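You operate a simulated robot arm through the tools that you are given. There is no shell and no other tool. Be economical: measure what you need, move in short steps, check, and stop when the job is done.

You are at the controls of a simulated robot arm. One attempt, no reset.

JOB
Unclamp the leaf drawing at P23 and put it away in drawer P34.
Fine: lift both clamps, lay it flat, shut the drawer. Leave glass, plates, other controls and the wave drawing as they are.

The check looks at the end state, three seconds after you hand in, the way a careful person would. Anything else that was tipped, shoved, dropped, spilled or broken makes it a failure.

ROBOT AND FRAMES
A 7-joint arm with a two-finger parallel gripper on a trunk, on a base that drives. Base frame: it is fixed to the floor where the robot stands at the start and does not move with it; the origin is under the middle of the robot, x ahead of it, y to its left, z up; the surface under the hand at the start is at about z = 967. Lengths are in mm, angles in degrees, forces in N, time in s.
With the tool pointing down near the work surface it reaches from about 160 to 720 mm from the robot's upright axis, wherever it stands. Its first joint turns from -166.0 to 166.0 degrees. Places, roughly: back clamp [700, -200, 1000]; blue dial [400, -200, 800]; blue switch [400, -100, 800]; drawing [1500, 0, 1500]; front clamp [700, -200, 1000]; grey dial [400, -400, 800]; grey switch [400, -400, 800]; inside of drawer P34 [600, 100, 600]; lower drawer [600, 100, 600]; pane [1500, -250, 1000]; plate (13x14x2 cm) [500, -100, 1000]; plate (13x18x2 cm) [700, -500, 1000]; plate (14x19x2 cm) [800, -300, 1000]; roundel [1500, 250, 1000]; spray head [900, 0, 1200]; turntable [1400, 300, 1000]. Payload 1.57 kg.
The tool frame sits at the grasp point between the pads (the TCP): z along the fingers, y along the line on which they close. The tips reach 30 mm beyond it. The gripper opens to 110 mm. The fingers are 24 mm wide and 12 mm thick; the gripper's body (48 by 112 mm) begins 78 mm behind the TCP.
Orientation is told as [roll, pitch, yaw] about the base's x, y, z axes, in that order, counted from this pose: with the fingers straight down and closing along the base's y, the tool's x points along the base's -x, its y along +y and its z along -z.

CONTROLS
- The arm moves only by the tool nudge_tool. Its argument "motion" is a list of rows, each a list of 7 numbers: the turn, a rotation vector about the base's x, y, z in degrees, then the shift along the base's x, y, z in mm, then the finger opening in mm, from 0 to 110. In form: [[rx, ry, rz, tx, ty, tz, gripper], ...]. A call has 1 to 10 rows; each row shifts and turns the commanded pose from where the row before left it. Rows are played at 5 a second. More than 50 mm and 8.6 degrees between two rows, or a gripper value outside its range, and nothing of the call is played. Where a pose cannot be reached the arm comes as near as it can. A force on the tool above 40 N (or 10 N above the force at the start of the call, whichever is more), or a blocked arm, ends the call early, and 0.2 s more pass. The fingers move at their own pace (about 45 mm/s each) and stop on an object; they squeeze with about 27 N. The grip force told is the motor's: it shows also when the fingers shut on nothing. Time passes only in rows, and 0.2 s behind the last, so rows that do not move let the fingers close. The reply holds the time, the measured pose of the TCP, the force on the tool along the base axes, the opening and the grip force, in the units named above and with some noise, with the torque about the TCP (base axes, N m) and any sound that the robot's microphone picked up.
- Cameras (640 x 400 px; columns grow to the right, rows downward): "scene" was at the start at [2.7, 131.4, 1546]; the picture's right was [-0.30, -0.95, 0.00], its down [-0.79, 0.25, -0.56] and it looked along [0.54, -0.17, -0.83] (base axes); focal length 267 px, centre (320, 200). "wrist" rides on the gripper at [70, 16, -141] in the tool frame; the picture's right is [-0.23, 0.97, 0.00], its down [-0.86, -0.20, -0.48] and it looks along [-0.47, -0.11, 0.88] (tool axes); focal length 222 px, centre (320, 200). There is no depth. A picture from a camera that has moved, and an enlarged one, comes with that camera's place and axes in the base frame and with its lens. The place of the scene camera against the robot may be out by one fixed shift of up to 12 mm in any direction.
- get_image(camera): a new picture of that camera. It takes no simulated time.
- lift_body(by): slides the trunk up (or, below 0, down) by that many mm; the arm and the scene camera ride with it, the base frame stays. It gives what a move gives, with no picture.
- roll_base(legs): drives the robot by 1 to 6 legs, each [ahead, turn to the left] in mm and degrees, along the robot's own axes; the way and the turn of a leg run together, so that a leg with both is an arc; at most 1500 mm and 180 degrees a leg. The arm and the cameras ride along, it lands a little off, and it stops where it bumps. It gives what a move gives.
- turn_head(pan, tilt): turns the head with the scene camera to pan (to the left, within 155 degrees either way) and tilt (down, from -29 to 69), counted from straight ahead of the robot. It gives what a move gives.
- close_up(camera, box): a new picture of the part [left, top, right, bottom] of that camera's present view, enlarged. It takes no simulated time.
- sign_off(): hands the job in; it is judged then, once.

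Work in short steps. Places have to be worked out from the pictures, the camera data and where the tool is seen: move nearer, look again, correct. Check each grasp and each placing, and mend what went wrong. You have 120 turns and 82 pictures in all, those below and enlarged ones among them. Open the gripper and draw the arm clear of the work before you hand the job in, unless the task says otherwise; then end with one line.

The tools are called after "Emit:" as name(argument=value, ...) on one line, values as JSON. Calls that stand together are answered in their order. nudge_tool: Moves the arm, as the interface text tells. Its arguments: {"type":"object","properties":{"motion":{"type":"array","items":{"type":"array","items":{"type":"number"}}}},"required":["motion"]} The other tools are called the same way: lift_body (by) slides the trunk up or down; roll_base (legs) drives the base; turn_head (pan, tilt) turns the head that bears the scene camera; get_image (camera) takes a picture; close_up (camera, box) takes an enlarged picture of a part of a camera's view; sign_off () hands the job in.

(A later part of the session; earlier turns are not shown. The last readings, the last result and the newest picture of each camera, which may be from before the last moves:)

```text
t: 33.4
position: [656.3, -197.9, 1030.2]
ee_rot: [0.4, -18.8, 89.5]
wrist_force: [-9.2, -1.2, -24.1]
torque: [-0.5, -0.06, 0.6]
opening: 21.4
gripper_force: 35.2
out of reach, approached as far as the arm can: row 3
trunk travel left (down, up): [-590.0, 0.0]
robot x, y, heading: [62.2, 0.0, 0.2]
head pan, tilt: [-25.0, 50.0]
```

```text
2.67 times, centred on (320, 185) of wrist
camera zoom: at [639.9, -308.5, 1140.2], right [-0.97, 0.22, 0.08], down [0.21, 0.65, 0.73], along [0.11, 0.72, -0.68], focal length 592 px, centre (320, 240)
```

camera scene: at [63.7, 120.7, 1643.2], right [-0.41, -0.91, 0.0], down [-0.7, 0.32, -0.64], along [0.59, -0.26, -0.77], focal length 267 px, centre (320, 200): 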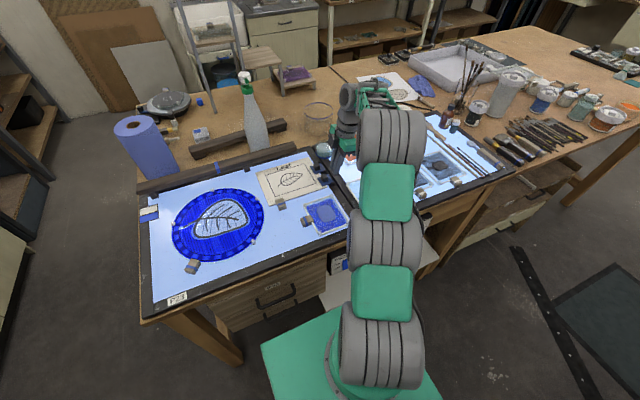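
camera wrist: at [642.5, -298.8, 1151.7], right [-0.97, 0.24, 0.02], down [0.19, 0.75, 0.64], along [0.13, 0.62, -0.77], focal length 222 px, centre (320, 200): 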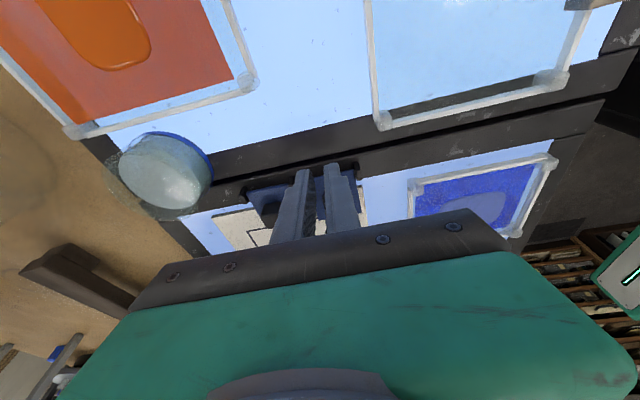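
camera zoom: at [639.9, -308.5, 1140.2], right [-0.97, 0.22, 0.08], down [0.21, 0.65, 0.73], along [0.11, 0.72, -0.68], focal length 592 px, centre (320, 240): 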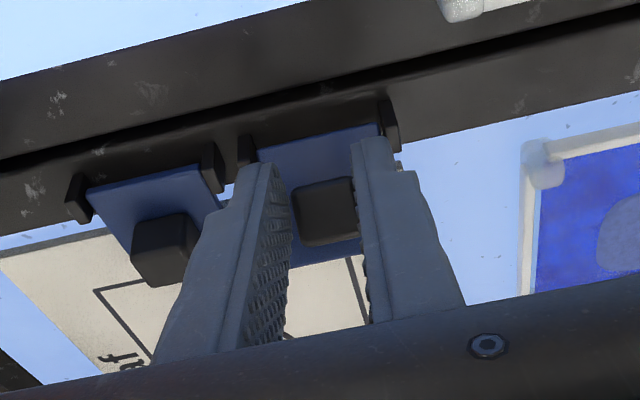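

Flap about 60–65°. I carry on pivoting along the arc with slight tilt relief.

Emit:
nudge_tool(motion=[[-2, 0, 0, 0, -3.7, -1.8, 10], [-2, 0, 0, 0, -3.6, -2.0, 10], [-3, 0, 0, 0, -2.8, -2.4, 10]])

Emit:
close_up(camera="wrist", box=[200, 110, 440, 260])

```text
t: 34.2
position: [661.4, -208.7, 1027.7]
ee_rot: [-0.3, -13.0, 89.5]
wrist_force: [-0.3, 0.0, 0.0]
torque: [0.01, 0.02, 0.0]
opening: 9.9
gripper_force: 0.0
trunk travel left (down, up): [-590.0, 0.0]
robot x, y, heading: [63.8, 1.7, 0.4]
head pan, tilt: [-25.0, 50.0]
```

```text
2.67 times, centred on (320, 185) of wrist
camera zoom: at [643.2, -308.3, 1148.4], right [-0.97, 0.23, 0.05], down [0.2, 0.72, 0.66], along [0.12, 0.65, -0.75], focal length 592 px, centre (320, 240)
```

zoom: 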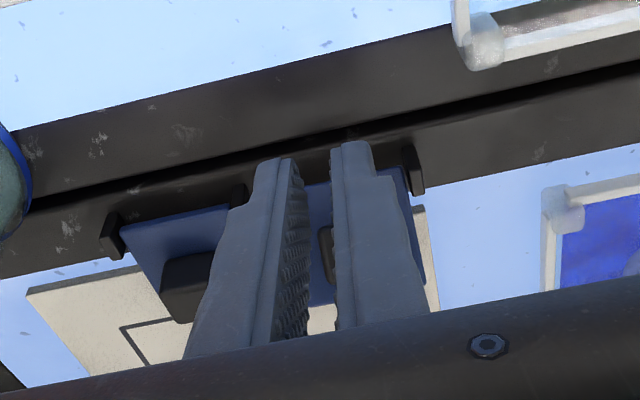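

The knob grip can't carry it past 65°. Better: grip the flap itself by its two side edges (x 635–677, width 42), where it can pivot freely between the pads. I move over the flap's free end with 53 mm opening.

Emit:
nudge_tool(motion=[[0, 0, 0, 0, 0, 30, 53], [-7, 0.3, 0.5, -2, 30, 0, 53], [-6, 0, 0, -3, 30, 0, 53], [0, 0, 0, 0, 0, -25, 53], [0, 0, 0, 0, 0, -17, 53], [0, 0, 0, 0, 0, 0, 53]])

Emit:
close_up(camera="wrist", box=[200, 110, 440, 260])

```text
t: 35.6
position: [652.5, -147.6, 1014.8]
ee_rot: [0.4, -0.1, 90.2]
wrist_force: [0.0, 0.2, -0.2]
torque: [-0.01, -0.03, 0.0]
opening: 53.1
gripper_force: 0.1
trunk travel left (down, up): [-590.0, 0.0]
robot x, y, heading: [63.0, 0.4, 0.5]
head pan, tilt: [-25.0, 50.0]
```

```text
2.67 times, centred on (320, 185) of wrist
camera zoom: at [638.3, -214.9, 1155.1], right [-0.97, 0.22, 0.01], down [0.2, 0.86, 0.48], along [0.1, 0.47, -0.88], focal length 592 px, centre (320, 240)
```

zoom: 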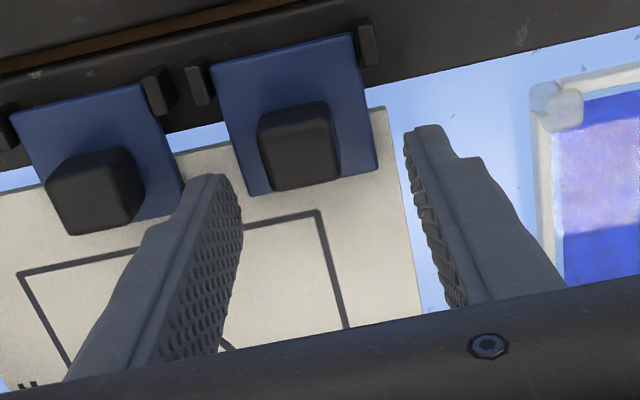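

I shift 3.5 mm in x and descend in small steps toward the board surface.

Emit:
nudge_tool(motion=[[0, -0.4, 0, 3.5, 0, -5, 53], [0, 0, 0, 0, 0, -2, 53], [0, 0, 0, 0, 0, -2, 53], [0, 0, 0, 0, 0, -1.5, 53], [0, 0, 0, 0, 0, 0, 53]])

Emit:
close_up(camera="wrist", box=[200, 110, 440, 260])

```text
t: 36.8
position: [657.4, -146.1, 1004.1]
ee_rot: [-0.1, -0.1, 90.2]
wrist_force: [0.1, 0.2, 0.2]
torque: [0.01, 0.0, 0.01]
opening: 52.7
gripper_force: 0.1
trunk travel left (down, up): [-590.0, 0.0]
robot x, y, heading: [59.7, 0.8, 0.7]
head pan, tilt: [-25.0, 50.0]
```

```text
2.67 times, centred on (320, 185) of wrist
camera zoom: at [641.4, -214.4, 1144.8], right [-0.97, 0.22, 0.0], down [0.2, 0.86, 0.48], along [0.11, 0.47, -0.88], focal length 592 px, centre (320, 240)
```

zoom: 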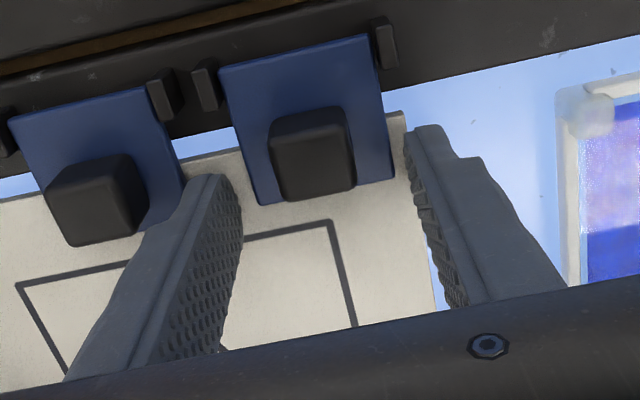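

No contact yet with tips at z 974. I lower 2 mm more, close, and check the grip width.

Emit:
nudge_tool(motion=[[0, 0, 0, 0, -2, -1, 53], [0, 0, 0, 0, -1, -1, 53], [0, 0, 0, 0, 0, 0, 30], [0, 0, 0, 0, 0, 0, 30], [0, 0, 0, 0, 0, 0, 30]])

Emit:
close_up(camera="wrist", box=[200, 110, 440, 260])

```text
t: 38.0
position: [656.1, -148.4, 1003.1]
ee_rot: [0.0, 0.1, 90.2]
wrist_force: [-5.2, 2.1, 8.3]
torque: [-0.08, 0.51, -0.32]
opening: 43.6
gripper_force: 32.2
trunk travel left (down, up): [-590.0, 0.0]
robot x, y, heading: [62.0, 0.9, 0.5]
head pan, tilt: [-25.0, 50.0]
```

```text
2.67 times, centred on (320, 185) of wrist
camera zoom: at [640.1, -217.3, 1143.3], right [-0.97, 0.22, 0.0], down [0.2, 0.86, 0.48], along [0.11, 0.47, -0.88], focal length 592 px, centre (320, 240)
```

zoom: 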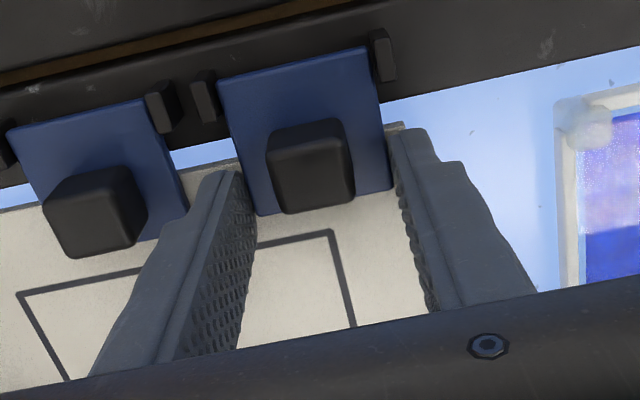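

The flap's edges are gripped (43.6 mm). I swing it along a 35 mm radius, first 60°.

Emit:
nudge_tool(motion=[[0, 0, 0, 0, -0.5, 6.1, 30], [0, 0, 0, 0, -1.6, 5.9, 30], [0, 0, 0, 0, -2.6, 5.5, 30], [0, 0, 0, 0, -3.5, 5, 30], [0, 0, 0, 0, -4.3, 4.3, 30], [0, 0, 0, 0, -5, 3.5, 30]])

Emit:
close_up(camera="wrist", box=[200, 110, 440, 260])

```text
t: 39.4
position: [656.4, -165.9, 1032.7]
ee_rot: [0.0, -0.1, 90.2]
wrist_force: [0.1, -0.4, -0.4]
torque: [0.01, 0.02, 0.01]
opening: 30.0
gripper_force: 0.2
trunk travel left (down, up): [-590.0, 0.0]
robot x, y, heading: [60.2, 0.4, 0.8]
head pan, tilt: [-25.0, 50.0]
```

```text
2.67 times, centred on (320, 185) of wrist
camera zoom: at [641.3, -235.5, 1173.3], right [-0.97, 0.22, 0.0], down [0.2, 0.86, 0.48], along [0.11, 0.47, -0.88], focal length 592 px, centre (320, 240)
```

zoom: 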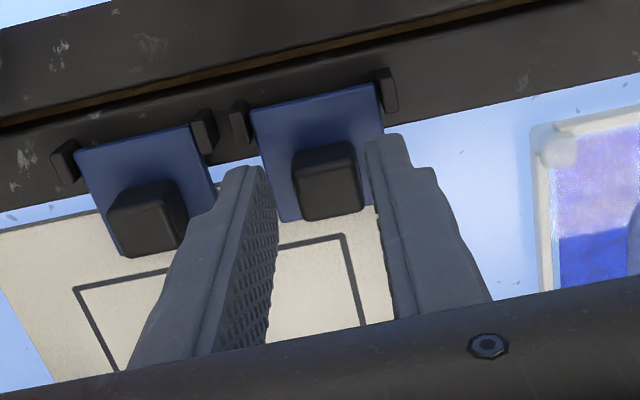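

The pictures show the flap only reached about 25–40°: the pads slipped because the upright tool can't turn the knob. A full rolling motion needs the hand leaning to -y, so I'll move the robot about 300 mm to the right. First I retract the arm.

Emit:
nudge_tool(motion=[[0, 0, 0, 0, 0, 40, 60], [0, 0, 0, -10, 0, 40, 60], [0, 0, 0, -40, 20, 20, 60], [0, 0, 0, -45, 20, 0, 60], [0, 0, 0, -45, 20, 0, 60], [0, 0, 0, -45, 20, 0, 60], [0, 0, 0, -45, 10, 0, 60]])

Emit:
turn_head(pan=-55, tilt=50)

Emit:
get_image(camera="scene")

```text
t: 41.0
position: [424.9, -76.4, 1133.9]
ee_rot: [0.0, 0.0, 90.2]
wrist_force: [-0.4, 0.1, 0.3]
torque: [-0.02, 0.01, 0.02]
opening: 60.0
gripper_force: 0.1
trunk travel left (down, up): [-590.0, 0.0]
robot x, y, heading: [61.2, 0.8, 0.4]
head pan, tilt: [-25.0, 50.0]
```

```text
t: 42.0
position: [426.9, -76.9, 1133.0]
ee_rot: [0.1, -0.2, 90.2]
wrist_force: [-0.9, 0.0, 0.4]
torque: [0.01, -0.01, 0.02]
opening: 60.1
gripper_force: 0.1
trunk travel left (down, up): [-590.0, 0.0]
robot x, y, heading: [62.4, 1.3, 0.8]
head pan, tilt: [-55.0, 50.0]
```

```text
40 pictures are left
camera scene: at [38.4, 90.3, 1643.3], right [-0.81, -0.58, 0.0], down [-0.45, 0.62, -0.64], along [0.37, -0.52, -0.77], focal length 267 px, centre (320, 200)
```

scene: 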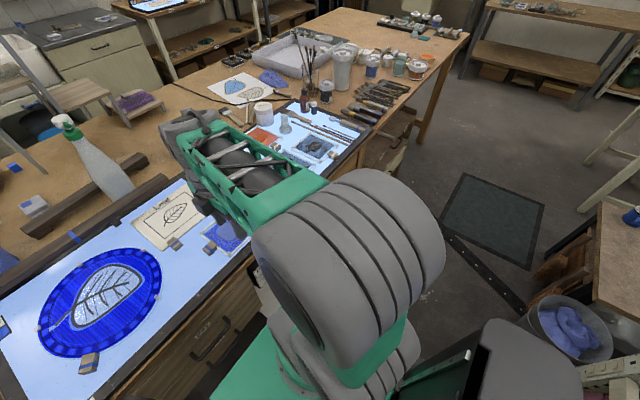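

The floor to the right is clear (bin is far back). I drive back, angled right, and up again, to end about 300 mm further right.

Emit:
roll_base(legs=[[-360, 0], [0, -45], [424, 0], [0, 45], [50, 0]])

Emit:
turn_head(pan=10, tilt=50)

Emit:
get_image(camera="scene")

```text
t: 51.1
position: [418.9, -377.4, 1132.7]
ee_rot: [0.2, -0.1, 90.2]
wrist_force: [-0.3, -0.6, -0.1]
torque: [0.04, 0.02, 0.0]
opening: 60.2
gripper_force: 0.0
trunk travel left (down, up): [-590.0, 0.0]
robot x, y, heading: [50.8, -298.4, 0.8]
head pan, tilt: [-55.0, 50.0]
```

```text
t: 52.5
position: [416.7, -377.1, 1133.3]
ee_rot: [-0.1, 0.0, 90.1]
wrist_force: [0.0, 0.6, 0.0]
torque: [-0.01, -0.02, -0.03]
opening: 59.8
gripper_force: 0.1
trunk travel left (down, up): [-590.0, 0.0]
robot x, y, heading: [54.0, -301.7, 0.9]
head pan, tilt: [10.0, 50.0]
```

```text
39 pictures are left
camera scene: at [60.4, -131.8, 1643.3], right [0.18, -0.98, 0.0], down [-0.75, -0.14, -0.64], along [0.63, 0.12, -0.77], focal length 267 px, centre (320, 200)
```

scene: 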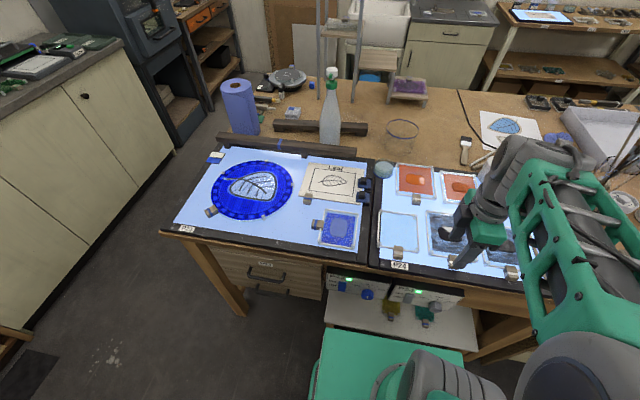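

The view is clear and nothing was disturbed. I bring the hand over the front knob.

Emit:
nudge_tool(motion=[[0, 0, 0, 34, 31, 0, 50], [0, 0, 0, 34, 31, 0, 50], [0, 0, 0, 34, 31, 0, 50], [0, 0, 0, 34, 31, 0, 50], [0, 0, 0, 34, 31, -20, 50], [0, 0, 0, 34, 31, -20, 50], [0, 0, 0, 35, 31, -20, 50], [0, 0, 0, 0, 0, -30, 50], [0, 0, 0, 0, 0, 0, 50]])

Emit:
close_up(camera="wrist", box=[200, 110, 440, 260])

```text
refused: row 5 steps farther than a row can; nothing moved
```

```text
2.67 times, centred on (320, 185) of wrist
camera zoom: at [401.8, -446.4, 1273.0], right [-0.97, 0.23, 0.0], down [0.2, 0.85, 0.48], along [0.11, 0.47, -0.88], focal length 592 px, centre (320, 240)
```

zoom: 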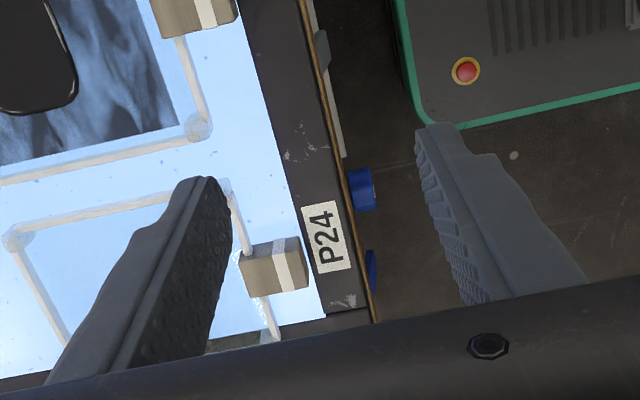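

The rows were too long; I repeat with shorter ones and look after the motion.

Emit:
nudge_tool(motion=[[0, 0, 0, 34, 31, 0, 50], [0, 0, 0, 34, 31, 0, 50], [0, 0, 0, 34, 31, 0, 50], [0, 0, 0, 34, 31, 0, 50], [0, 0, 0, 34, 31, 0, 50], [0, 0, 0, 34, 31, 0, 50], [0, 0, 0, 35, 32, 0, 50], [0, 0, 0, 0, 0, -45, 50], [0, 0, 0, 0, 0, -45, 50], [0, 0, 0, 0, 0, 0, 50]])

```text
t: 54.7
position: [656.1, -158.1, 1041.7]
ee_rot: [-0.1, 0.0, 90.0]
wrist_force: [0.4, 0.7, 1.1]
torque: [0.02, -0.02, 0.04]
opening: 50.0
gripper_force: 0.1
trunk travel left (down, up): [-590.0, 0.0]
robot x, y, heading: [51.4, -297.8, 0.7]
head pan, tilt: [10.0, 50.0]
```

Position is over the knob. Descend and check alignment before gripping.

Emit:
nudge_tool(motion=[[0, 0, 0, 0, -1, -20, 50], [0, 0, 0, 0, 0, -6, 50], [0, 0, 0, 0, 0, 0, 50]])

Emit:
close_up(camera="wrist", box=[200, 110, 440, 260])

```text
t: 55.5
position: [656.2, -160.2, 1015.5]
ee_rot: [0.1, -0.2, 90.1]
wrist_force: [0.6, -0.1, -0.2]
torque: [0.02, 0.0, -0.01]
opening: 50.1
gripper_force: 0.1
trunk travel left (down, up): [-590.0, 0.0]
robot x, y, heading: [50.2, -295.3, 0.9]
head pan, tilt: [10.0, 50.0]
```

```text
2.67 times, centred on (320, 185) of wrist
camera zoom: at [640.0, -229.2, 1156.5], right [-0.97, 0.23, 0.0], down [0.2, 0.85, 0.48], along [0.11, 0.47, -0.88], focal length 592 px, centre (320, 240)
```

zoom: 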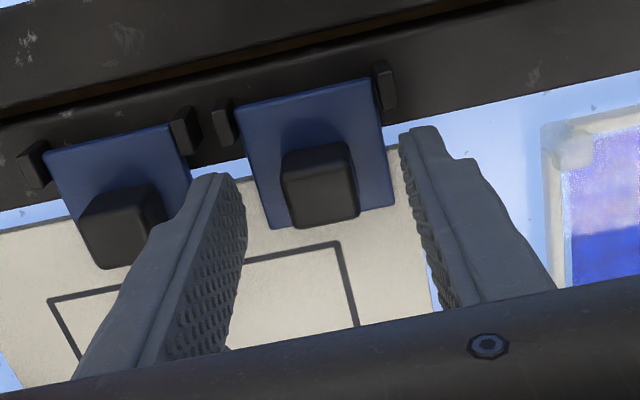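

Well aligned. Grip, then roll rigidly about the hinge (first 32°).

Emit:
nudge_tool(motion=[[0, 0, 0, 0, 0, -1, 10], [0, 0, 0, 0, 0, 0, 10], [0, 0, 0, 0, 0, 0, 10], [8, 0, 0, 0, -5.6, 2.8, 10], [8, 0, 0, 0, -6, 2, 10], [8, 0, 0, 0, -6.1, 1.2, 10], [8, 0, 0, 0, -6.2, 0.3, 10]])

Emit:
close_up(camera="wrist", box=[200, 110, 440, 260])

```text
t: 57.1
position: [654.3, -184.2, 1019.8]
ee_rot: [0.1, -32.2, 90.2]
wrist_force: [-1.9, 3.0, -8.6]
torque: [0.08, -0.08, 0.25]
opening: 21.9
gripper_force: 34.5
trunk travel left (down, up): [-590.0, 0.0]
robot x, y, heading: [51.5, -297.6, 0.8]
head pan, tilt: [10.0, 50.0]
```

```text
2.67 times, centred on (320, 185) of wrist
camera zoom: at [640.5, -317.0, 1102.7], right [-0.97, 0.19, 0.12], down [0.2, 0.47, 0.86], along [0.11, 0.86, -0.5], focal length 592 px, centre (320, 240)
```

zoom: 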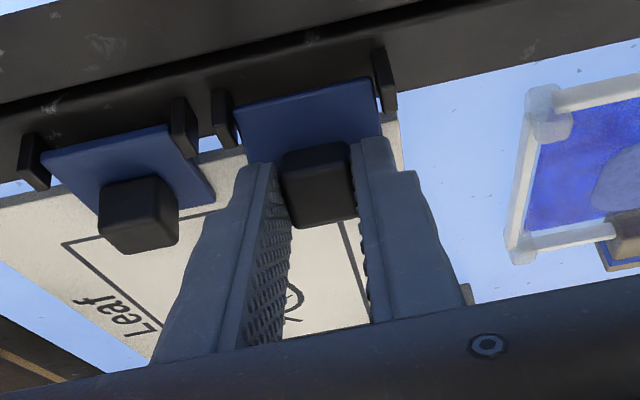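

Excellent: the flap turns rigidly with the tool at 32°, forces small, all in reach. I continue to about 64°.

Emit:
nudge_tool(motion=[[8, 0, 0, 0, -6.3, -0.6, 10], [8, 0, 0, 0, -6, -1.4, 10], [8, 0, 0, 0, -5.9, -2.3, 10], [8, 0, 0, 0, -5.5, -3.1, 10]])

Emit:
get_image(camera="scene")

```text
t: 58.1
position: [656.4, -203.7, 1016.1]
ee_rot: [0.2, -58.1, 89.9]
wrist_force: [-11.8, 3.6, -18.1]
torque: [-0.23, -0.17, 0.18]
opening: 22.3
gripper_force: 35.1
out of reach, approached as far as the arm can: row 4
trunk travel left (down, up): [-590.0, 0.0]
robot x, y, heading: [53.3, -301.5, 0.7]
head pan, tilt: [10.0, 50.0]
```

```text
35 pictures are left
camera scene: at [60.4, -130.8, 1643.0], right [0.19, -0.98, 0.0], down [-0.75, -0.14, -0.64], along [0.63, 0.12, -0.77], focal length 267 px, centre (320, 200)
```

scene: 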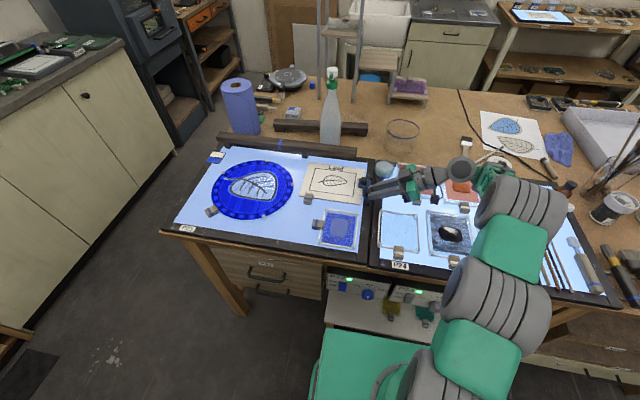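

The flap is at about 58–60°. I finish by translation along the arc with the tilt kept.

Emit:
nudge_tool(motion=[[0, 0, 0, 0, -4.6, -0.8, 10], [0, 0, 0, 0, -4.5, -1.5, 10], [0, 0, 0, 0, -4.3, -2, 10], [0, 0, 0, 0, -4, -2.8, 10]])

Emit:
close_up(camera="wrist", box=[200, 110, 440, 260])

```text
t: 59.1
position: [656.1, -222.7, 1011.1]
ee_rot: [-0.5, -58.1, 90.4]
wrist_force: [-12.9, -6.4, 6.0]
torque: [0.17, 0.72, 1.0]
opening: 21.8
gripper_force: 6.6
trunk travel left (down, up): [-590.0, 0.0]
robot x, y, heading: [53.1, -296.7, 0.6]
head pan, tilt: [10.0, 50.0]
```

```text
2.67 times, centred on (320, 185) of wrist
camera zoom: at [639.7, -378.5, 1025.6], right [-0.97, 0.12, 0.19], down [0.2, 0.05, 0.98], along [0.11, 0.99, -0.07], focal length 592 px, centre (320, 240)
```

zoom: 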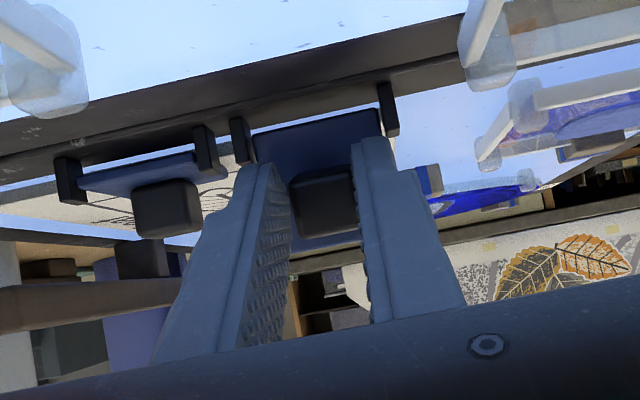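

Still gripped, flap about 80–85°. I take it past vertical, then open to see whether it stays.

Emit:
nudge_tool(motion=[[0, 0, 0, 0, -3.7, -3.3, 10], [0, 0, 0, 0, -3.0, -3.5, 10], [0, 0, 0, 0, 0, 0, 40], [0, 0, 0, 0, 0, 0, 40]])

Emit:
close_up(camera="wrist", box=[200, 110, 440, 260])

```text
t: 60.1
position: [655.0, -227.9, 1002.8]
ee_rot: [0.0, -58.1, 90.1]
wrist_force: [-0.8, 0.3, 0.4]
torque: [0.0, -0.01, 0.03]
opening: 39.8
gripper_force: 0.0
trunk travel left (down, up): [-590.0, 0.0]
robot x, y, heading: [50.6, -298.2, 0.7]
head pan, tilt: [10.0, 50.0]
```

```text
2.67 times, centred on (320, 185) of wrist
camera zoom: at [639.2, -383.0, 1016.8], right [-0.97, 0.12, 0.19], down [0.2, 0.05, 0.98], along [0.11, 0.99, -0.07], focal length 592 px, centre (320, 240)
```

zoom: 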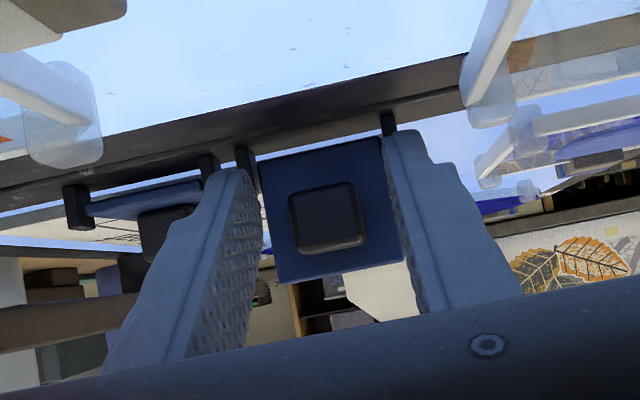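

The front clamp flap now stands open past vertical and stays. I back out along the tool axis, raise, and roll the hand upright over the back clamp.

Emit:
nudge_tool(motion=[[0, 0, 0, 0, -34, 21, 40], [0, 0, 0, 0, -34, 30, 40], [-8, 0, 0, 0, 0, 45, 40], [-8, 0, 0, 10, 22, 10, 50], [-8, 0, 0, 10, 22, 0, 50], [-8, 0, 0, 10, 22, 0, 50], [-8, 0, 0, 10, 22, 0, 50], [-8, 0, 0, 10, 22, 0, 50], [-8, 0, 0, 13, 24, 0, 50], [-2.1, 0, 0, 0, 0, 0, 50]])

Emit:
get_image(camera="wrist")

```text
t: 62.3
position: [693.6, -115.4, 1068.9]
ee_rot: [0.1, 0.0, 90.2]
wrist_force: [-1.1, 0.4, -1.1]
torque: [-0.01, 0.01, 0.01]
opening: 49.9
gripper_force: 0.1
out of reach, approached as far as the arm can: row 1, 2
trunk travel left (down, up): [-590.0, 0.0]
robot x, y, heading: [50.5, -298.1, 0.6]
head pan, tilt: [10.0, 50.0]
```

```text
32 pictures are left
camera wrist: at [677.9, -183.3, 1208.5], right [-0.97, 0.22, 0.0], down [0.2, 0.86, 0.48], along [0.11, 0.47, -0.88], focal length 222 px, centre (320, 200)
```

wrist: 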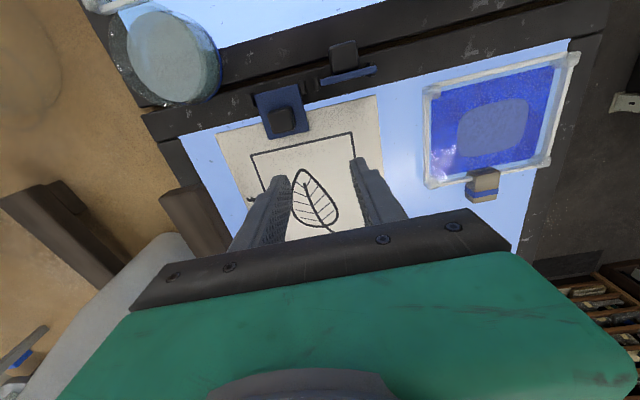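

Front flap stands up; back knob computes to (720,-159); the jar begins at about x 750, leaving clearance. I position over the back knob and descend.

Emit:
nudge_tool(motion=[[0, 0, 0, 13, -22, 0, 50], [0, 0, 0, 14, -22, 0, 50], [0, 0, 0, 0, 0, -25, 50], [0, 0, 0, 0, 0, -20, 50], [0, 0, 0, 0, 0, -9, 50], [0, 0, 0, 0, 0, 0, 50]])

Emit:
close_up(camera="wrist", box=[160, 80, 480, 280])

```text
t: 63.7
position: [720.0, -158.9, 1013.9]
ee_rot: [0.1, -0.1, 90.0]
wrist_force: [-0.4, 0.5, 0.3]
torque: [0.03, -0.02, -0.03]
opening: 49.7
gripper_force: 0.1
trunk travel left (down, up): [-590.0, 0.0]
robot x, y, heading: [50.3, -300.1, 0.6]
head pan, tilt: [10.0, 50.0]
```

```text
2.00 times, centred on (320, 180) of wrist
camera zoom: at [705.0, -227.9, 1154.3], right [-0.97, 0.23, 0.0], down [0.2, 0.86, 0.48], along [0.11, 0.47, -0.88], focal length 444 px, centre (320, 240)
```

zoom: 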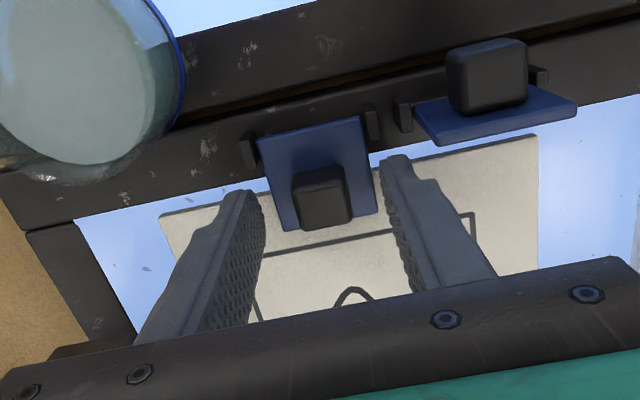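

Alignment is good. Grip and roll rigidly 32°.

Emit:
nudge_tool(motion=[[0, 0, 0, 0, 0, 0, 10], [0, 0, 0, 0, 0, 0, 10], [0, 0, 0, 0, 0, 0, 10], [8, 0, 0, 0, -5.6, 2.8, 10], [8, 0, 0, 0, -6, 2, 10], [8, 0, 0, 0, -6.1, 1.2, 10], [8, 0, 0, 0, -6.2, 0.3, 10]])

```text
t: 65.3
position: [720.5, -182.4, 1020.8]
ee_rot: [0.0, -32.1, 90.2]
wrist_force: [-2.8, 5.3, 0.1]
torque: [0.18, 0.15, 0.1]
opening: 21.6
gripper_force: 34.9
trunk travel left (down, up): [-590.0, 0.0]
robot x, y, heading: [52.3, -298.5, 0.7]
head pan, tilt: [10.0, 50.0]
```

Held at 21.6 mm with low forces and full tilt reached. Continue the roll.

Emit:
nudge_tool(motion=[[8, 0, 0, 0, -6.3, -0.6, 10], [8, 0, 0, 0, -6, -1.4, 10], [8, 0, 0, 0, -5.9, -2.3, 10]])

Emit:
close_up(camera="wrist", box=[160, 80, 480, 280])

```text
t: 65.9
position: [718.9, -194.9, 1018.6]
ee_rot: [-1.1, -48.0, 89.9]
wrist_force: [14.3, 2.0, -7.3]
torque: [0.0, 0.1, -0.08]
opening: 21.9
gripper_force: 34.8
out of reach, approached as far as the arm can: row 2, 3
trunk travel left (down, up): [-590.0, 0.0]
robot x, y, heading: [52.5, -298.3, 0.6]
head pan, tilt: [10.0, 50.0]
stopped in row 3: the force on the tool passed its limit at 49 N (the readings are from after the stop); the commanded pose is now the measured one
```

```text
2.00 times, centred on (320, 180) of wrist
camera zoom: at [700.5, -344.3, 1060.5], right [-0.97, 0.17, 0.16], down [0.19, 0.21, 0.96], along [0.13, 0.96, -0.24], focal length 444 px, centre (320, 240)
```

zoom: 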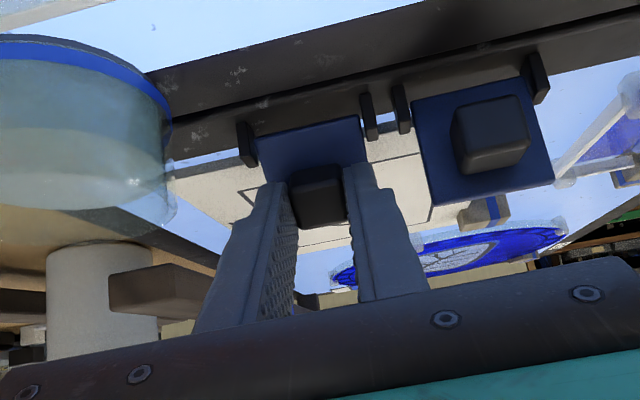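

At 48° the reach limit comes; the flap follows. I go on by translation along the arc, which worked for the front clamp.

Emit:
nudge_tool(motion=[[0, 0, 0, 0, -4.6, 0.5, 10], [0, 0, 0, 0, -4.7, -0.2, 10], [0, 0, 0, 0, -4.7, -1, 10], [0, 0, 0, 0, -4.4, -1.8, 10]])

Emit:
close_up(camera="wrist", box=[160, 80, 480, 280])

```text
t: 66.9
position: [715.5, -212.8, 1018.4]
ee_rot: [-1.5, -48.0, 90.4]
wrist_force: [21.3, -5.5, 9.1]
torque: [0.32, -1.06, -1.55]
opening: 28.5
gripper_force: 9.3
out of reach, approached as far as the arm can: row 4
trunk travel left (down, up): [-590.0, 0.0]
robot x, y, heading: [50.6, -295.8, 0.1]
head pan, tilt: [10.0, 50.0]
```

```text
2.00 times, centred on (320, 180) of wrist
camera zoom: at [697.0, -363.9, 1060.3], right [-0.97, 0.17, 0.15], down [0.19, 0.21, 0.96], along [0.13, 0.96, -0.24], focal length 444 px, centre (320, 240)
```

zoom: 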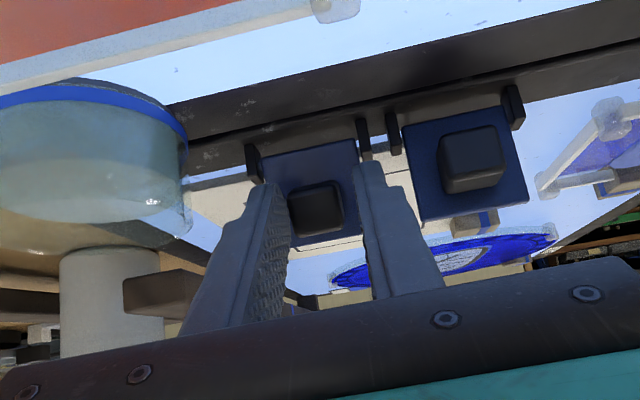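

The grip is skewed (28.5 mm, hand pulled to x 715) but the flap is still held at about 65°. I correct x while continuing the arc.

Emit:
nudge_tool(motion=[[0, 0, 0, 2, -3, -2, 10], [0, 0, 0, 2, -3.6, -3, 10], [0, 0, 0, 1, -3, -3, 10], [0, 0, 0, 0, -2.5, -3, 10]])

Emit:
close_up(camera="wrist", box=[160, 80, 480, 280])

```text
t: 67.9
position: [716.7, -222.1, 1004.4]
ee_rot: [-1.3, -48.1, 90.1]
wrist_force: [23.7, 4.6, 6.2]
torque: [0.44, -0.2, -0.53]
opening: 31.6
gripper_force: 12.3
out of reach, approached as far as the arm can: row 2
trunk travel left (down, up): [-590.0, 0.0]
robot x, y, heading: [50.5, -296.4, 0.6]
head pan, tilt: [10.0, 50.0]
```

```text
2.00 times, centred on (320, 180) of wrist
camera zoom: at [696.0, -372.3, 1045.5], right [-0.97, 0.16, 0.16], down [0.19, 0.21, 0.96], along [0.12, 0.96, -0.24], focal length 444 px, centre (320, 240)
```

zoom: 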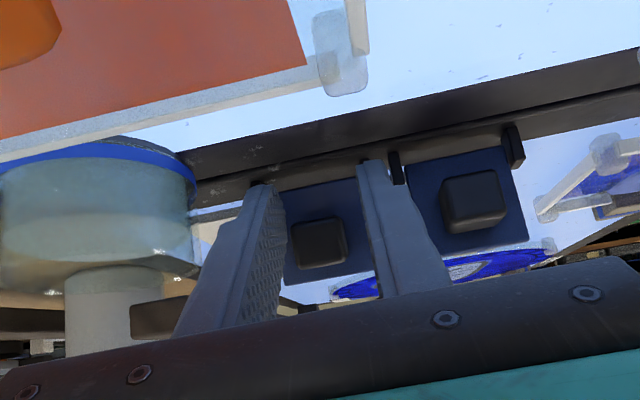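

The flap is near vertical. A little more, then open and check.

Emit:
nudge_tool(motion=[[0, 0, 0, 1, -3.5, -3, 10], [0, 0, 0, 1, -3.5, -3, 10], [0, 0, 0, 0, -3, -2, 10], [0, 0, 0, 0, 0, 0, 36], [0, 0, 0, 0, 0, 0, 36]])

Emit:
close_up(camera="wrist", box=[160, 80, 480, 280])

```text
t: 69.1
position: [711.9, -231.0, 997.6]
ee_rot: [-1.3, -48.0, 90.2]
wrist_force: [3.6, -1.7, 4.0]
torque: [0.02, -0.03, -0.04]
opening: 32.9
gripper_force: 0.1
out of reach, approached as far as the arm can: row 1
trunk travel left (down, up): [-590.0, 0.0]
robot x, y, heading: [54.7, -298.8, 0.5]
head pan, tilt: [10.0, 50.0]
```

```text
2.00 times, centred on (320, 180) of wrist
camera zoom: at [692.5, -382.1, 1037.7], right [-0.97, 0.16, 0.15], down [0.19, 0.21, 0.96], along [0.12, 0.96, -0.24], focal length 444 px, centre (320, 240)
```

zoom: 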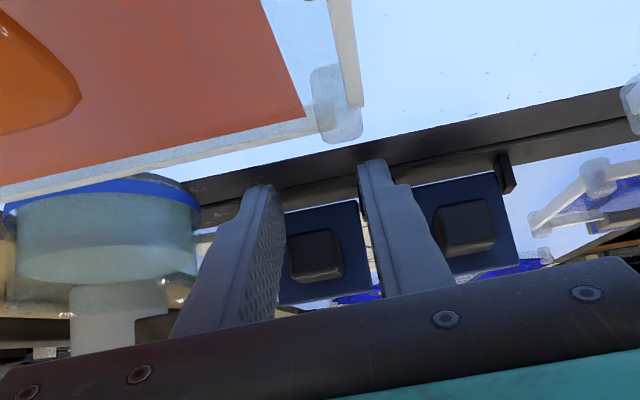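

Both flaps appear up and free. I withdraw backwards and upward gently, then check from the scene camera.

Emit:
nudge_tool(motion=[[0, 0, 0, 0, -7, 7, 33], [0, 0, 0, 0, -7, 9, 33], [0, 0, 0, 0, -7, 12, 33], [0, 0, 0, 0, -5, 25, 33], [0, 0, 0, -10, -10, 35, 40], [-8, 0, 0, -20, 0, 35, 40], [-8, 0, 0, -20, 0, 10, 40]])

Emit:
turn_head(pan=12, tilt=42)

Emit:
close_up(camera="scene", box=[260, 150, 420, 250])

```text
t: 70.7
position: [634.1, -248.6, 1097.9]
ee_rot: [-1.1, -32.1, 90.3]
wrist_force: [-0.4, -0.9, 0.0]
torque: [-0.05, -0.05, -0.02]
opening: 40.0
gripper_force: 0.0
out of reach, approached as far as the arm can: row 1, 2, 3, 4, 5
trunk travel left (down, up): [-590.0, 0.0]
robot x, y, heading: [54.8, -300.4, 0.6]
head pan, tilt: [10.0, 50.0]
```

```text
t: 71.4
position: [636.4, -249.1, 1097.5]
ee_rot: [-1.2, -32.1, 90.1]
wrist_force: [0.4, 0.4, -0.3]
torque: [0.04, -0.01, 0.02]
opening: 39.9
gripper_force: 0.2
trunk travel left (down, up): [-590.0, 0.0]
robot x, y, heading: [49.2, -301.9, 0.7]
head pan, tilt: [12.0, 42.0]
```

```text
4.00 times, centred on (340, 200) of scene
camera zoom: at [66.5, -127.4, 1654.5], right [0.22, -0.98, 0.0], down [-0.65, -0.15, -0.74], along [0.72, 0.16, -0.67], focal length 1066 px, centre (240, 200)
```

zoom: 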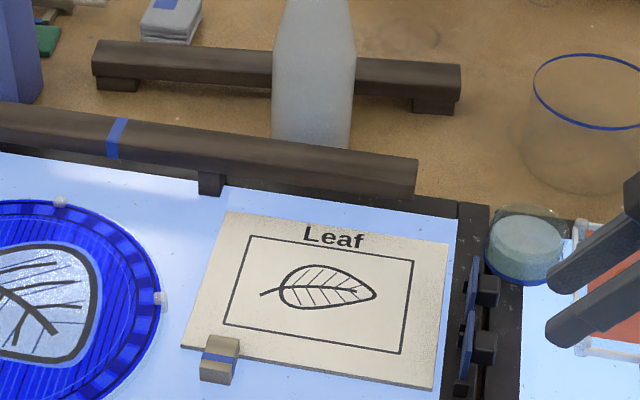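

Both clamps stand open. The board lies about 6 mm thick, with the wooden block overlapping its front-left edge, so I'll first slide the board back (+x) about 15 mm with closed fingertips in the gap between plate and board. I move the closed, upright hand there.

Emit:
nudge_tool(motion=[[-8, 0, 0, 0, 20, 20, 0], [-8, 0, 0, -3, 35, 0, 0], [-8, 0, 0, -4, 35, 0, 0], [-8, 1.2, 0, -4, 35, 0, 0], [0, 0, 0, -4, 35, 0, 0], [0, 0, 0, -4, 29, 0, 0], [0, 0, 0, -4, 0, -40, 0], [0, 0, 0, 0, 0, -25, 0], [0, 0, 0, 0, 0, 0, 0]])

Emit:
get_image(camera="wrist")

```text
t: 73.4
position: [613.5, -60.4, 1052.8]
ee_rot: [0.3, -0.1, 90.1]
wrist_force: [0.1, -0.1, -0.3]
torque: [0.0, 0.02, 0.01]
opening: 0.0
gripper_force: 21.0
trunk travel left (down, up): [-590.0, 0.0]
robot x, y, heading: [54.1, -296.7, 0.9]
head pan, tilt: [12.0, 42.0]
```

```text
25 pictures are left
camera wrist: at [596.7, -129.4, 1191.9], right [-0.97, 0.23, 0.0], down [0.2, 0.85, 0.48], along [0.11, 0.47, -0.88], focal length 222 px, centre (320, 200)
```

wrist: 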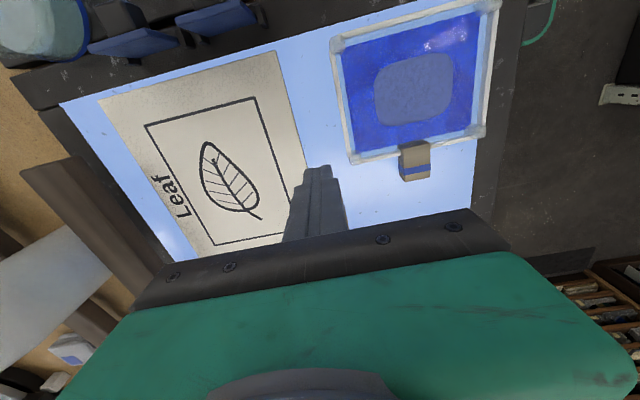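

The gap is clear (board edge x≈629, plate edge ≈586). I descend to table level and push +x to about TCP 640.

Emit:
nudge_tool(motion=[[0, 0, 0, -2, 2, -30, 0], [0, 0, 0, 0, 0, -20, 0], [0, 0, 0, 0, 0, -2.5, 0], [0, 0, 0, 6, 0, 0, 0], [0, 0, 0, 6, 0, 0, 0], [0, 0, 0, 6, 0, 0, 0], [0, 0, 0, 5, 0, 0, 0], [0, 0, 0, 4, 0, 0, 0], [0, 0, 0, 0, 0, 0, 0]])

Emit:
get_image(camera="wrist")

```text
t: 75.4
position: [638.1, -59.3, 998.8]
ee_rot: [0.1, -0.1, 90.1]
wrist_force: [-1.1, 1.5, 0.1]
torque: [0.03, -0.01, 0.01]
opening: 0.0
gripper_force: 21.7
trunk travel left (down, up): [-590.0, 0.0]
robot x, y, heading: [53.5, -297.3, 0.8]
head pan, tilt: [12.0, 42.0]
```

```text
24 pictures are left
camera wrist: at [622.6, -128.2, 1139.9], right [-0.97, 0.23, 0.0], down [0.2, 0.85, 0.48], along [0.11, 0.47, -0.88], focal length 222 px, centre (320, 200)
```

wrist: 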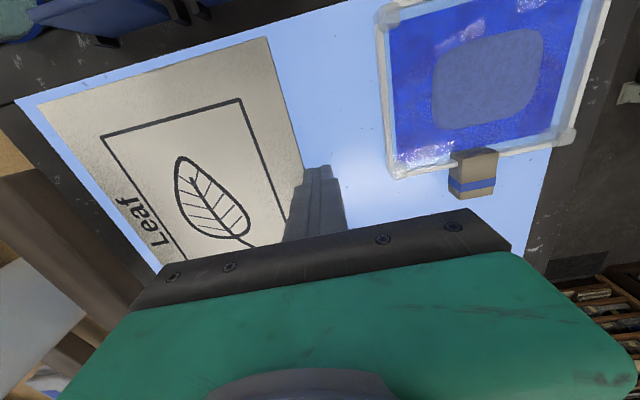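

The board slid easily (about 1 N) and is clear of the block. I keep pushing gently to see whether the back frame stops it, which would give a backstop for tilting the front edge up.

Emit:
nudge_tool(motion=[[0, 0, 0, 4, 0, 0, 0], [0, 0, 0, 4, 0, 0, 0], [0, 0, 0, 4, 0, 0, 0], [0, 0, 0, 3, 0, 0, 0], [0, 0, 0, 3, 0, 0, 0], [0, 0, 0, 0, 0, 0, 0]])

Emit:
close_up(camera="scene", box=[280, 150, 400, 225])

```text
t: 76.8
position: [656.9, -60.0, 1000.7]
ee_rot: [0.1, -0.1, 90.1]
wrist_force: [0.1, -0.1, -0.3]
torque: [-0.01, 0.01, -0.01]
opening: 0.1
gripper_force: 21.7
trunk travel left (down, up): [-590.0, 0.0]
robot x, y, heading: [54.0, -298.8, 0.7]
head pan, tilt: [12.0, 42.0]
```

```text
5.33 times, centred on (340, 188) of scene
camera zoom: at [66.7, -127.4, 1654.5], right [0.22, -0.98, 0.0], down [-0.65, -0.15, -0.74], along [0.72, 0.16, -0.67], focal length 1422 px, centre (213, 267)
```

zoom: 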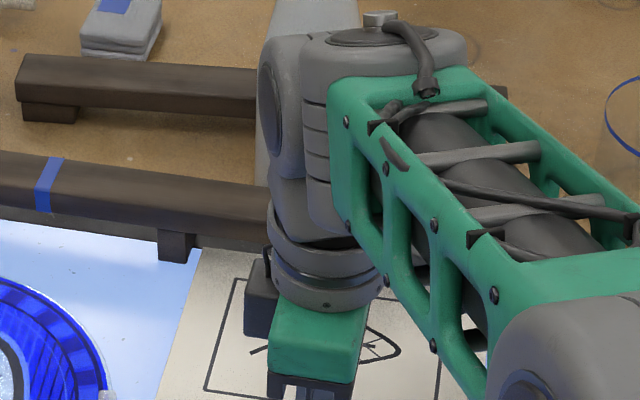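

The frame is flush, so no stop there. The fixed clamp brackets at the right (y≈-177) can be the stop if I push from the left edge; that needs the robot on the left. I lift off, retract and yaw the hand back to 0.

Emit:
nudge_tool(motion=[[0, 0, 0, -6, 0, 5, 0], [0, 0, 0, 0, 0, 45, 0], [0, 0, -8.5, 0, 0, 45, 0], [0, 0, -8.5, -35, -25, 10, 0], [0, 0, -8.5, -35, -25, 0, 0], [0, 0, -8.5, -35, -25, 0, 0], [0, 0, -8.5, -35, -25, 0, 0], [0, 0, -8.5, -35, -25, 0, 0], [0, 0, -8.5, -35, -25, 0, 0], [0, 0, -8.5, -25, -25, 0, 0]])

Emit:
nudge_tool(motion=[[0, 0, -8.5, 0, -20, 0, 0], [0, 0, -8.5, 0, -20, 0, 0], [0, 0, -5.1, 0, -20, 0, 0], [0, 0, 0, 0, 0, 0, 0]])

Emit:
roll_base(legs=[[-500, 0], [0, 45], [636, 0], [0, -45]])

Emit:
turn_head(pan=-5, tilt=60)

Emit:
get_image(camera="scene")

```text
t: 79.0
position: [414.9, -235.5, 1104.8]
ee_rot: [0.2, 0.0, 21.9]
wrist_force: [-0.2, -0.4, 0.3]
torque: [-0.01, -0.02, -0.02]
opening: 0.0
gripper_force: 21.6
trunk travel left (down, up): [-590.0, 0.0]
robot x, y, heading: [51.0, -295.6, 0.7]
head pan, tilt: [12.0, 42.0]
```

```text
t: 80.0
position: [415.9, -294.1, 1104.6]
ee_rot: [0.1, -0.1, -0.1]
wrist_force: [0.3, -0.2, -0.7]
torque: [-0.02, -0.01, 0.01]
opening: 0.0
gripper_force: 21.0
trunk travel left (down, up): [-590.0, 0.0]
robot x, y, heading: [52.4, -301.1, 0.8]
head pan, tilt: [12.0, 42.0]
```

```text
t: 84.2
position: [-105.6, -172.6, 1105.1]
ee_rot: [0.1, 0.1, 20.8]
wrist_force: [-0.7, -0.6, -0.4]
torque: [0.03, 0.01, 0.04]
opening: 0.0
gripper_force: 21.2
trunk travel left (down, up): [-590.0, 0.0]
robot x, y, heading: [-447.0, -303.6, 21.2]
head pan, tilt: [12.0, 42.0]
stopped in leg 2: the robot was blocked; the commanded pose is now the measured one
```

```text
t: 85.0
position: [-105.2, -171.1, 1105.0]
ee_rot: [0.1, -0.1, 20.9]
wrist_force: [1.1, 0.3, -0.5]
torque: [-0.01, -0.01, 0.04]
opening: 0.0
gripper_force: 20.9
trunk travel left (down, up): [-590.0, 0.0]
robot x, y, heading: [-442.8, -303.5, 21.2]
head pan, tilt: [-5.0, 60.0]
```

```text
22 pictures are left
camera scene: at [-496.8, -164.2, 1630.8], right [0.28, -0.96, 0.0], down [-0.83, -0.24, -0.5], along [0.48, 0.14, -0.87], focal length 267 px, centre (320, 200)
```

scene: 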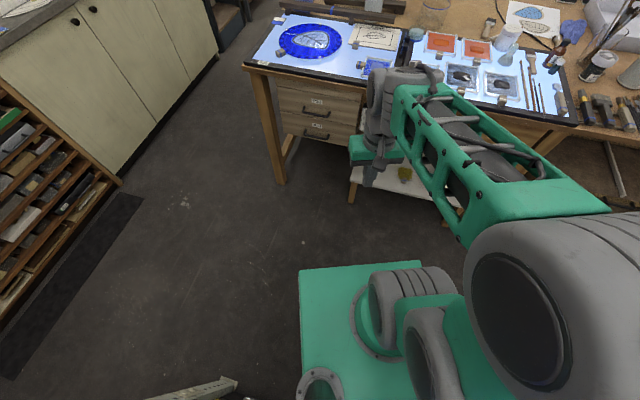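

The base bumped something behind on the left while turning; I drive forward away from it first, then continue on a clear diagonal to about (0,150).

Emit:
roll_base(legs=[[250, 0], [0, 38.8], [419, 0], [0, -60]])

Emit:
turn_head(pan=-10, tilt=58)

Emit:
get_image(camera="scene")

```text
t: 93.4
position: [362.3, 146.7, 1105.6]
ee_rot: [0.1, -0.2, -0.9]
wrist_force: [-0.6, -0.7, 0.3]
torque: [0.04, 0.02, 0.0]
opening: 0.2
gripper_force: 21.2
trunk travel left (down, up): [-590.0, 0.0]
robot x, y, heading: [2.0, 148.4, -0.6]
head pan, tilt: [-5.0, 60.0]
```

```text
t: 94.1
position: [362.3, 146.1, 1105.5]
ee_rot: [0.1, -0.2, -1.0]
wrist_force: [-0.1, 0.1, -0.1]
torque: [0.01, -0.01, 0.0]
opening: 0.0
gripper_force: 21.3
trunk travel left (down, up): [-590.0, 0.0]
robot x, y, heading: [-2.5, 152.0, -0.4]
head pan, tilt: [-10.0, 58.0]
```

```text
21 pictures are left
camera scene: at [2.5, 289.2, 1633.1], right [-0.18, -0.98, 0.0], down [-0.83, 0.15, -0.53], along [0.52, -0.1, -0.85], focal length 267 px, centre (320, 200)
```

scene: 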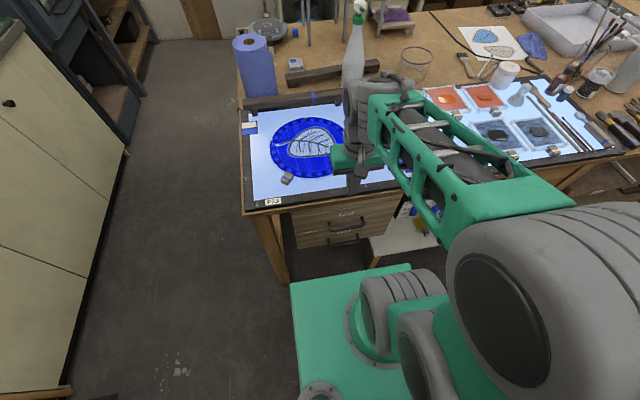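

Arrived at (0,150) with everything in place. I drive 60 mm forward and bring the closed hand over the gap left of the board at about x 725.

Emit:
roll_base(legs=[[60, 0.5]])

Emit:
nudge_tool(motion=[[0, 0, 0.5, 43, -10, 0, 0], [0, 0, 0, 43, -10, 0, 0], [0, 0, 0, 43, -10, 0, 0], [0, 0, 0, 43, -10, 0, 0], [0, 0, 0, 43, -10, 0, 0], [0, 0, 0, 43, -10, 0, 0], [0, 0, 0, 43, -5, -10, 0], [0, 0, 0, 0, 0, -40, 0], [0, 0, 0, 0, 0, 0, 0]])

Emit:
get_image(camera="wrist")

```text
t: 95.1
position: [422.9, 148.6, 1106.4]
ee_rot: [0.1, 0.1, -0.5]
wrist_force: [0.6, -0.3, -0.4]
torque: [-0.01, 0.03, -0.01]
opening: 0.0
gripper_force: 21.3
trunk travel left (down, up): [-590.0, 0.0]
robot x, y, heading: [57.5, 148.3, 0.4]
head pan, tilt: [-10.0, 58.0]
```

```text
t: 97.1
position: [724.1, 83.1, 1055.1]
ee_rot: [0.0, -0.1, 0.1]
wrist_force: [1.5, -0.3, -0.8]
torque: [-0.03, -0.02, 0.02]
opening: 0.0
gripper_force: 21.5
trunk travel left (down, up): [-590.0, 0.0]
robot x, y, heading: [62.2, 147.4, 0.0]
head pan, tilt: [-10.0, 58.0]
```

```text
20 pictures are left
camera wrist: at [654.3, 100.7, 1195.8], right [0.23, 0.97, 0.0], down [0.85, -0.2, 0.48], along [0.47, -0.11, -0.88], focal length 222 px, centre (320, 200)
```

wrist: 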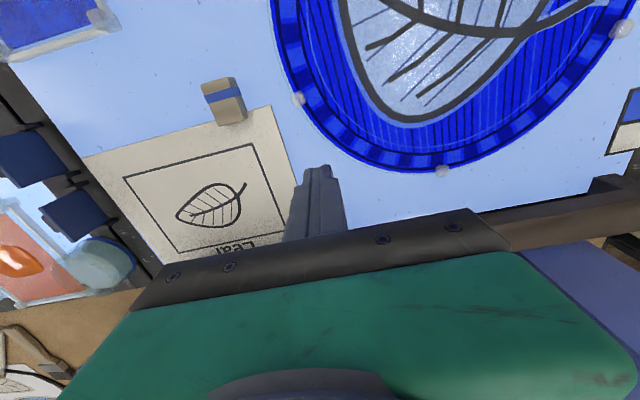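

The block seems to have travelled with the board. I look closely at it.

Emit:
close_up(camera="wrist", box=[170, 60, 330, 160])

```text
4.00 times, centred on (250, 110) of wrist
camera zoom: at [654.3, 100.7, 1195.8], right [0.23, 0.97, 0.0], down [0.85, -0.2, 0.48], along [0.47, -0.11, -0.88], focal length 888 px, centre (600, 560)
```

zoom: 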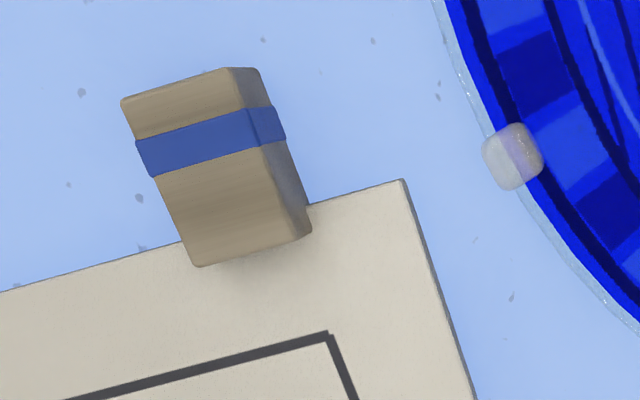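

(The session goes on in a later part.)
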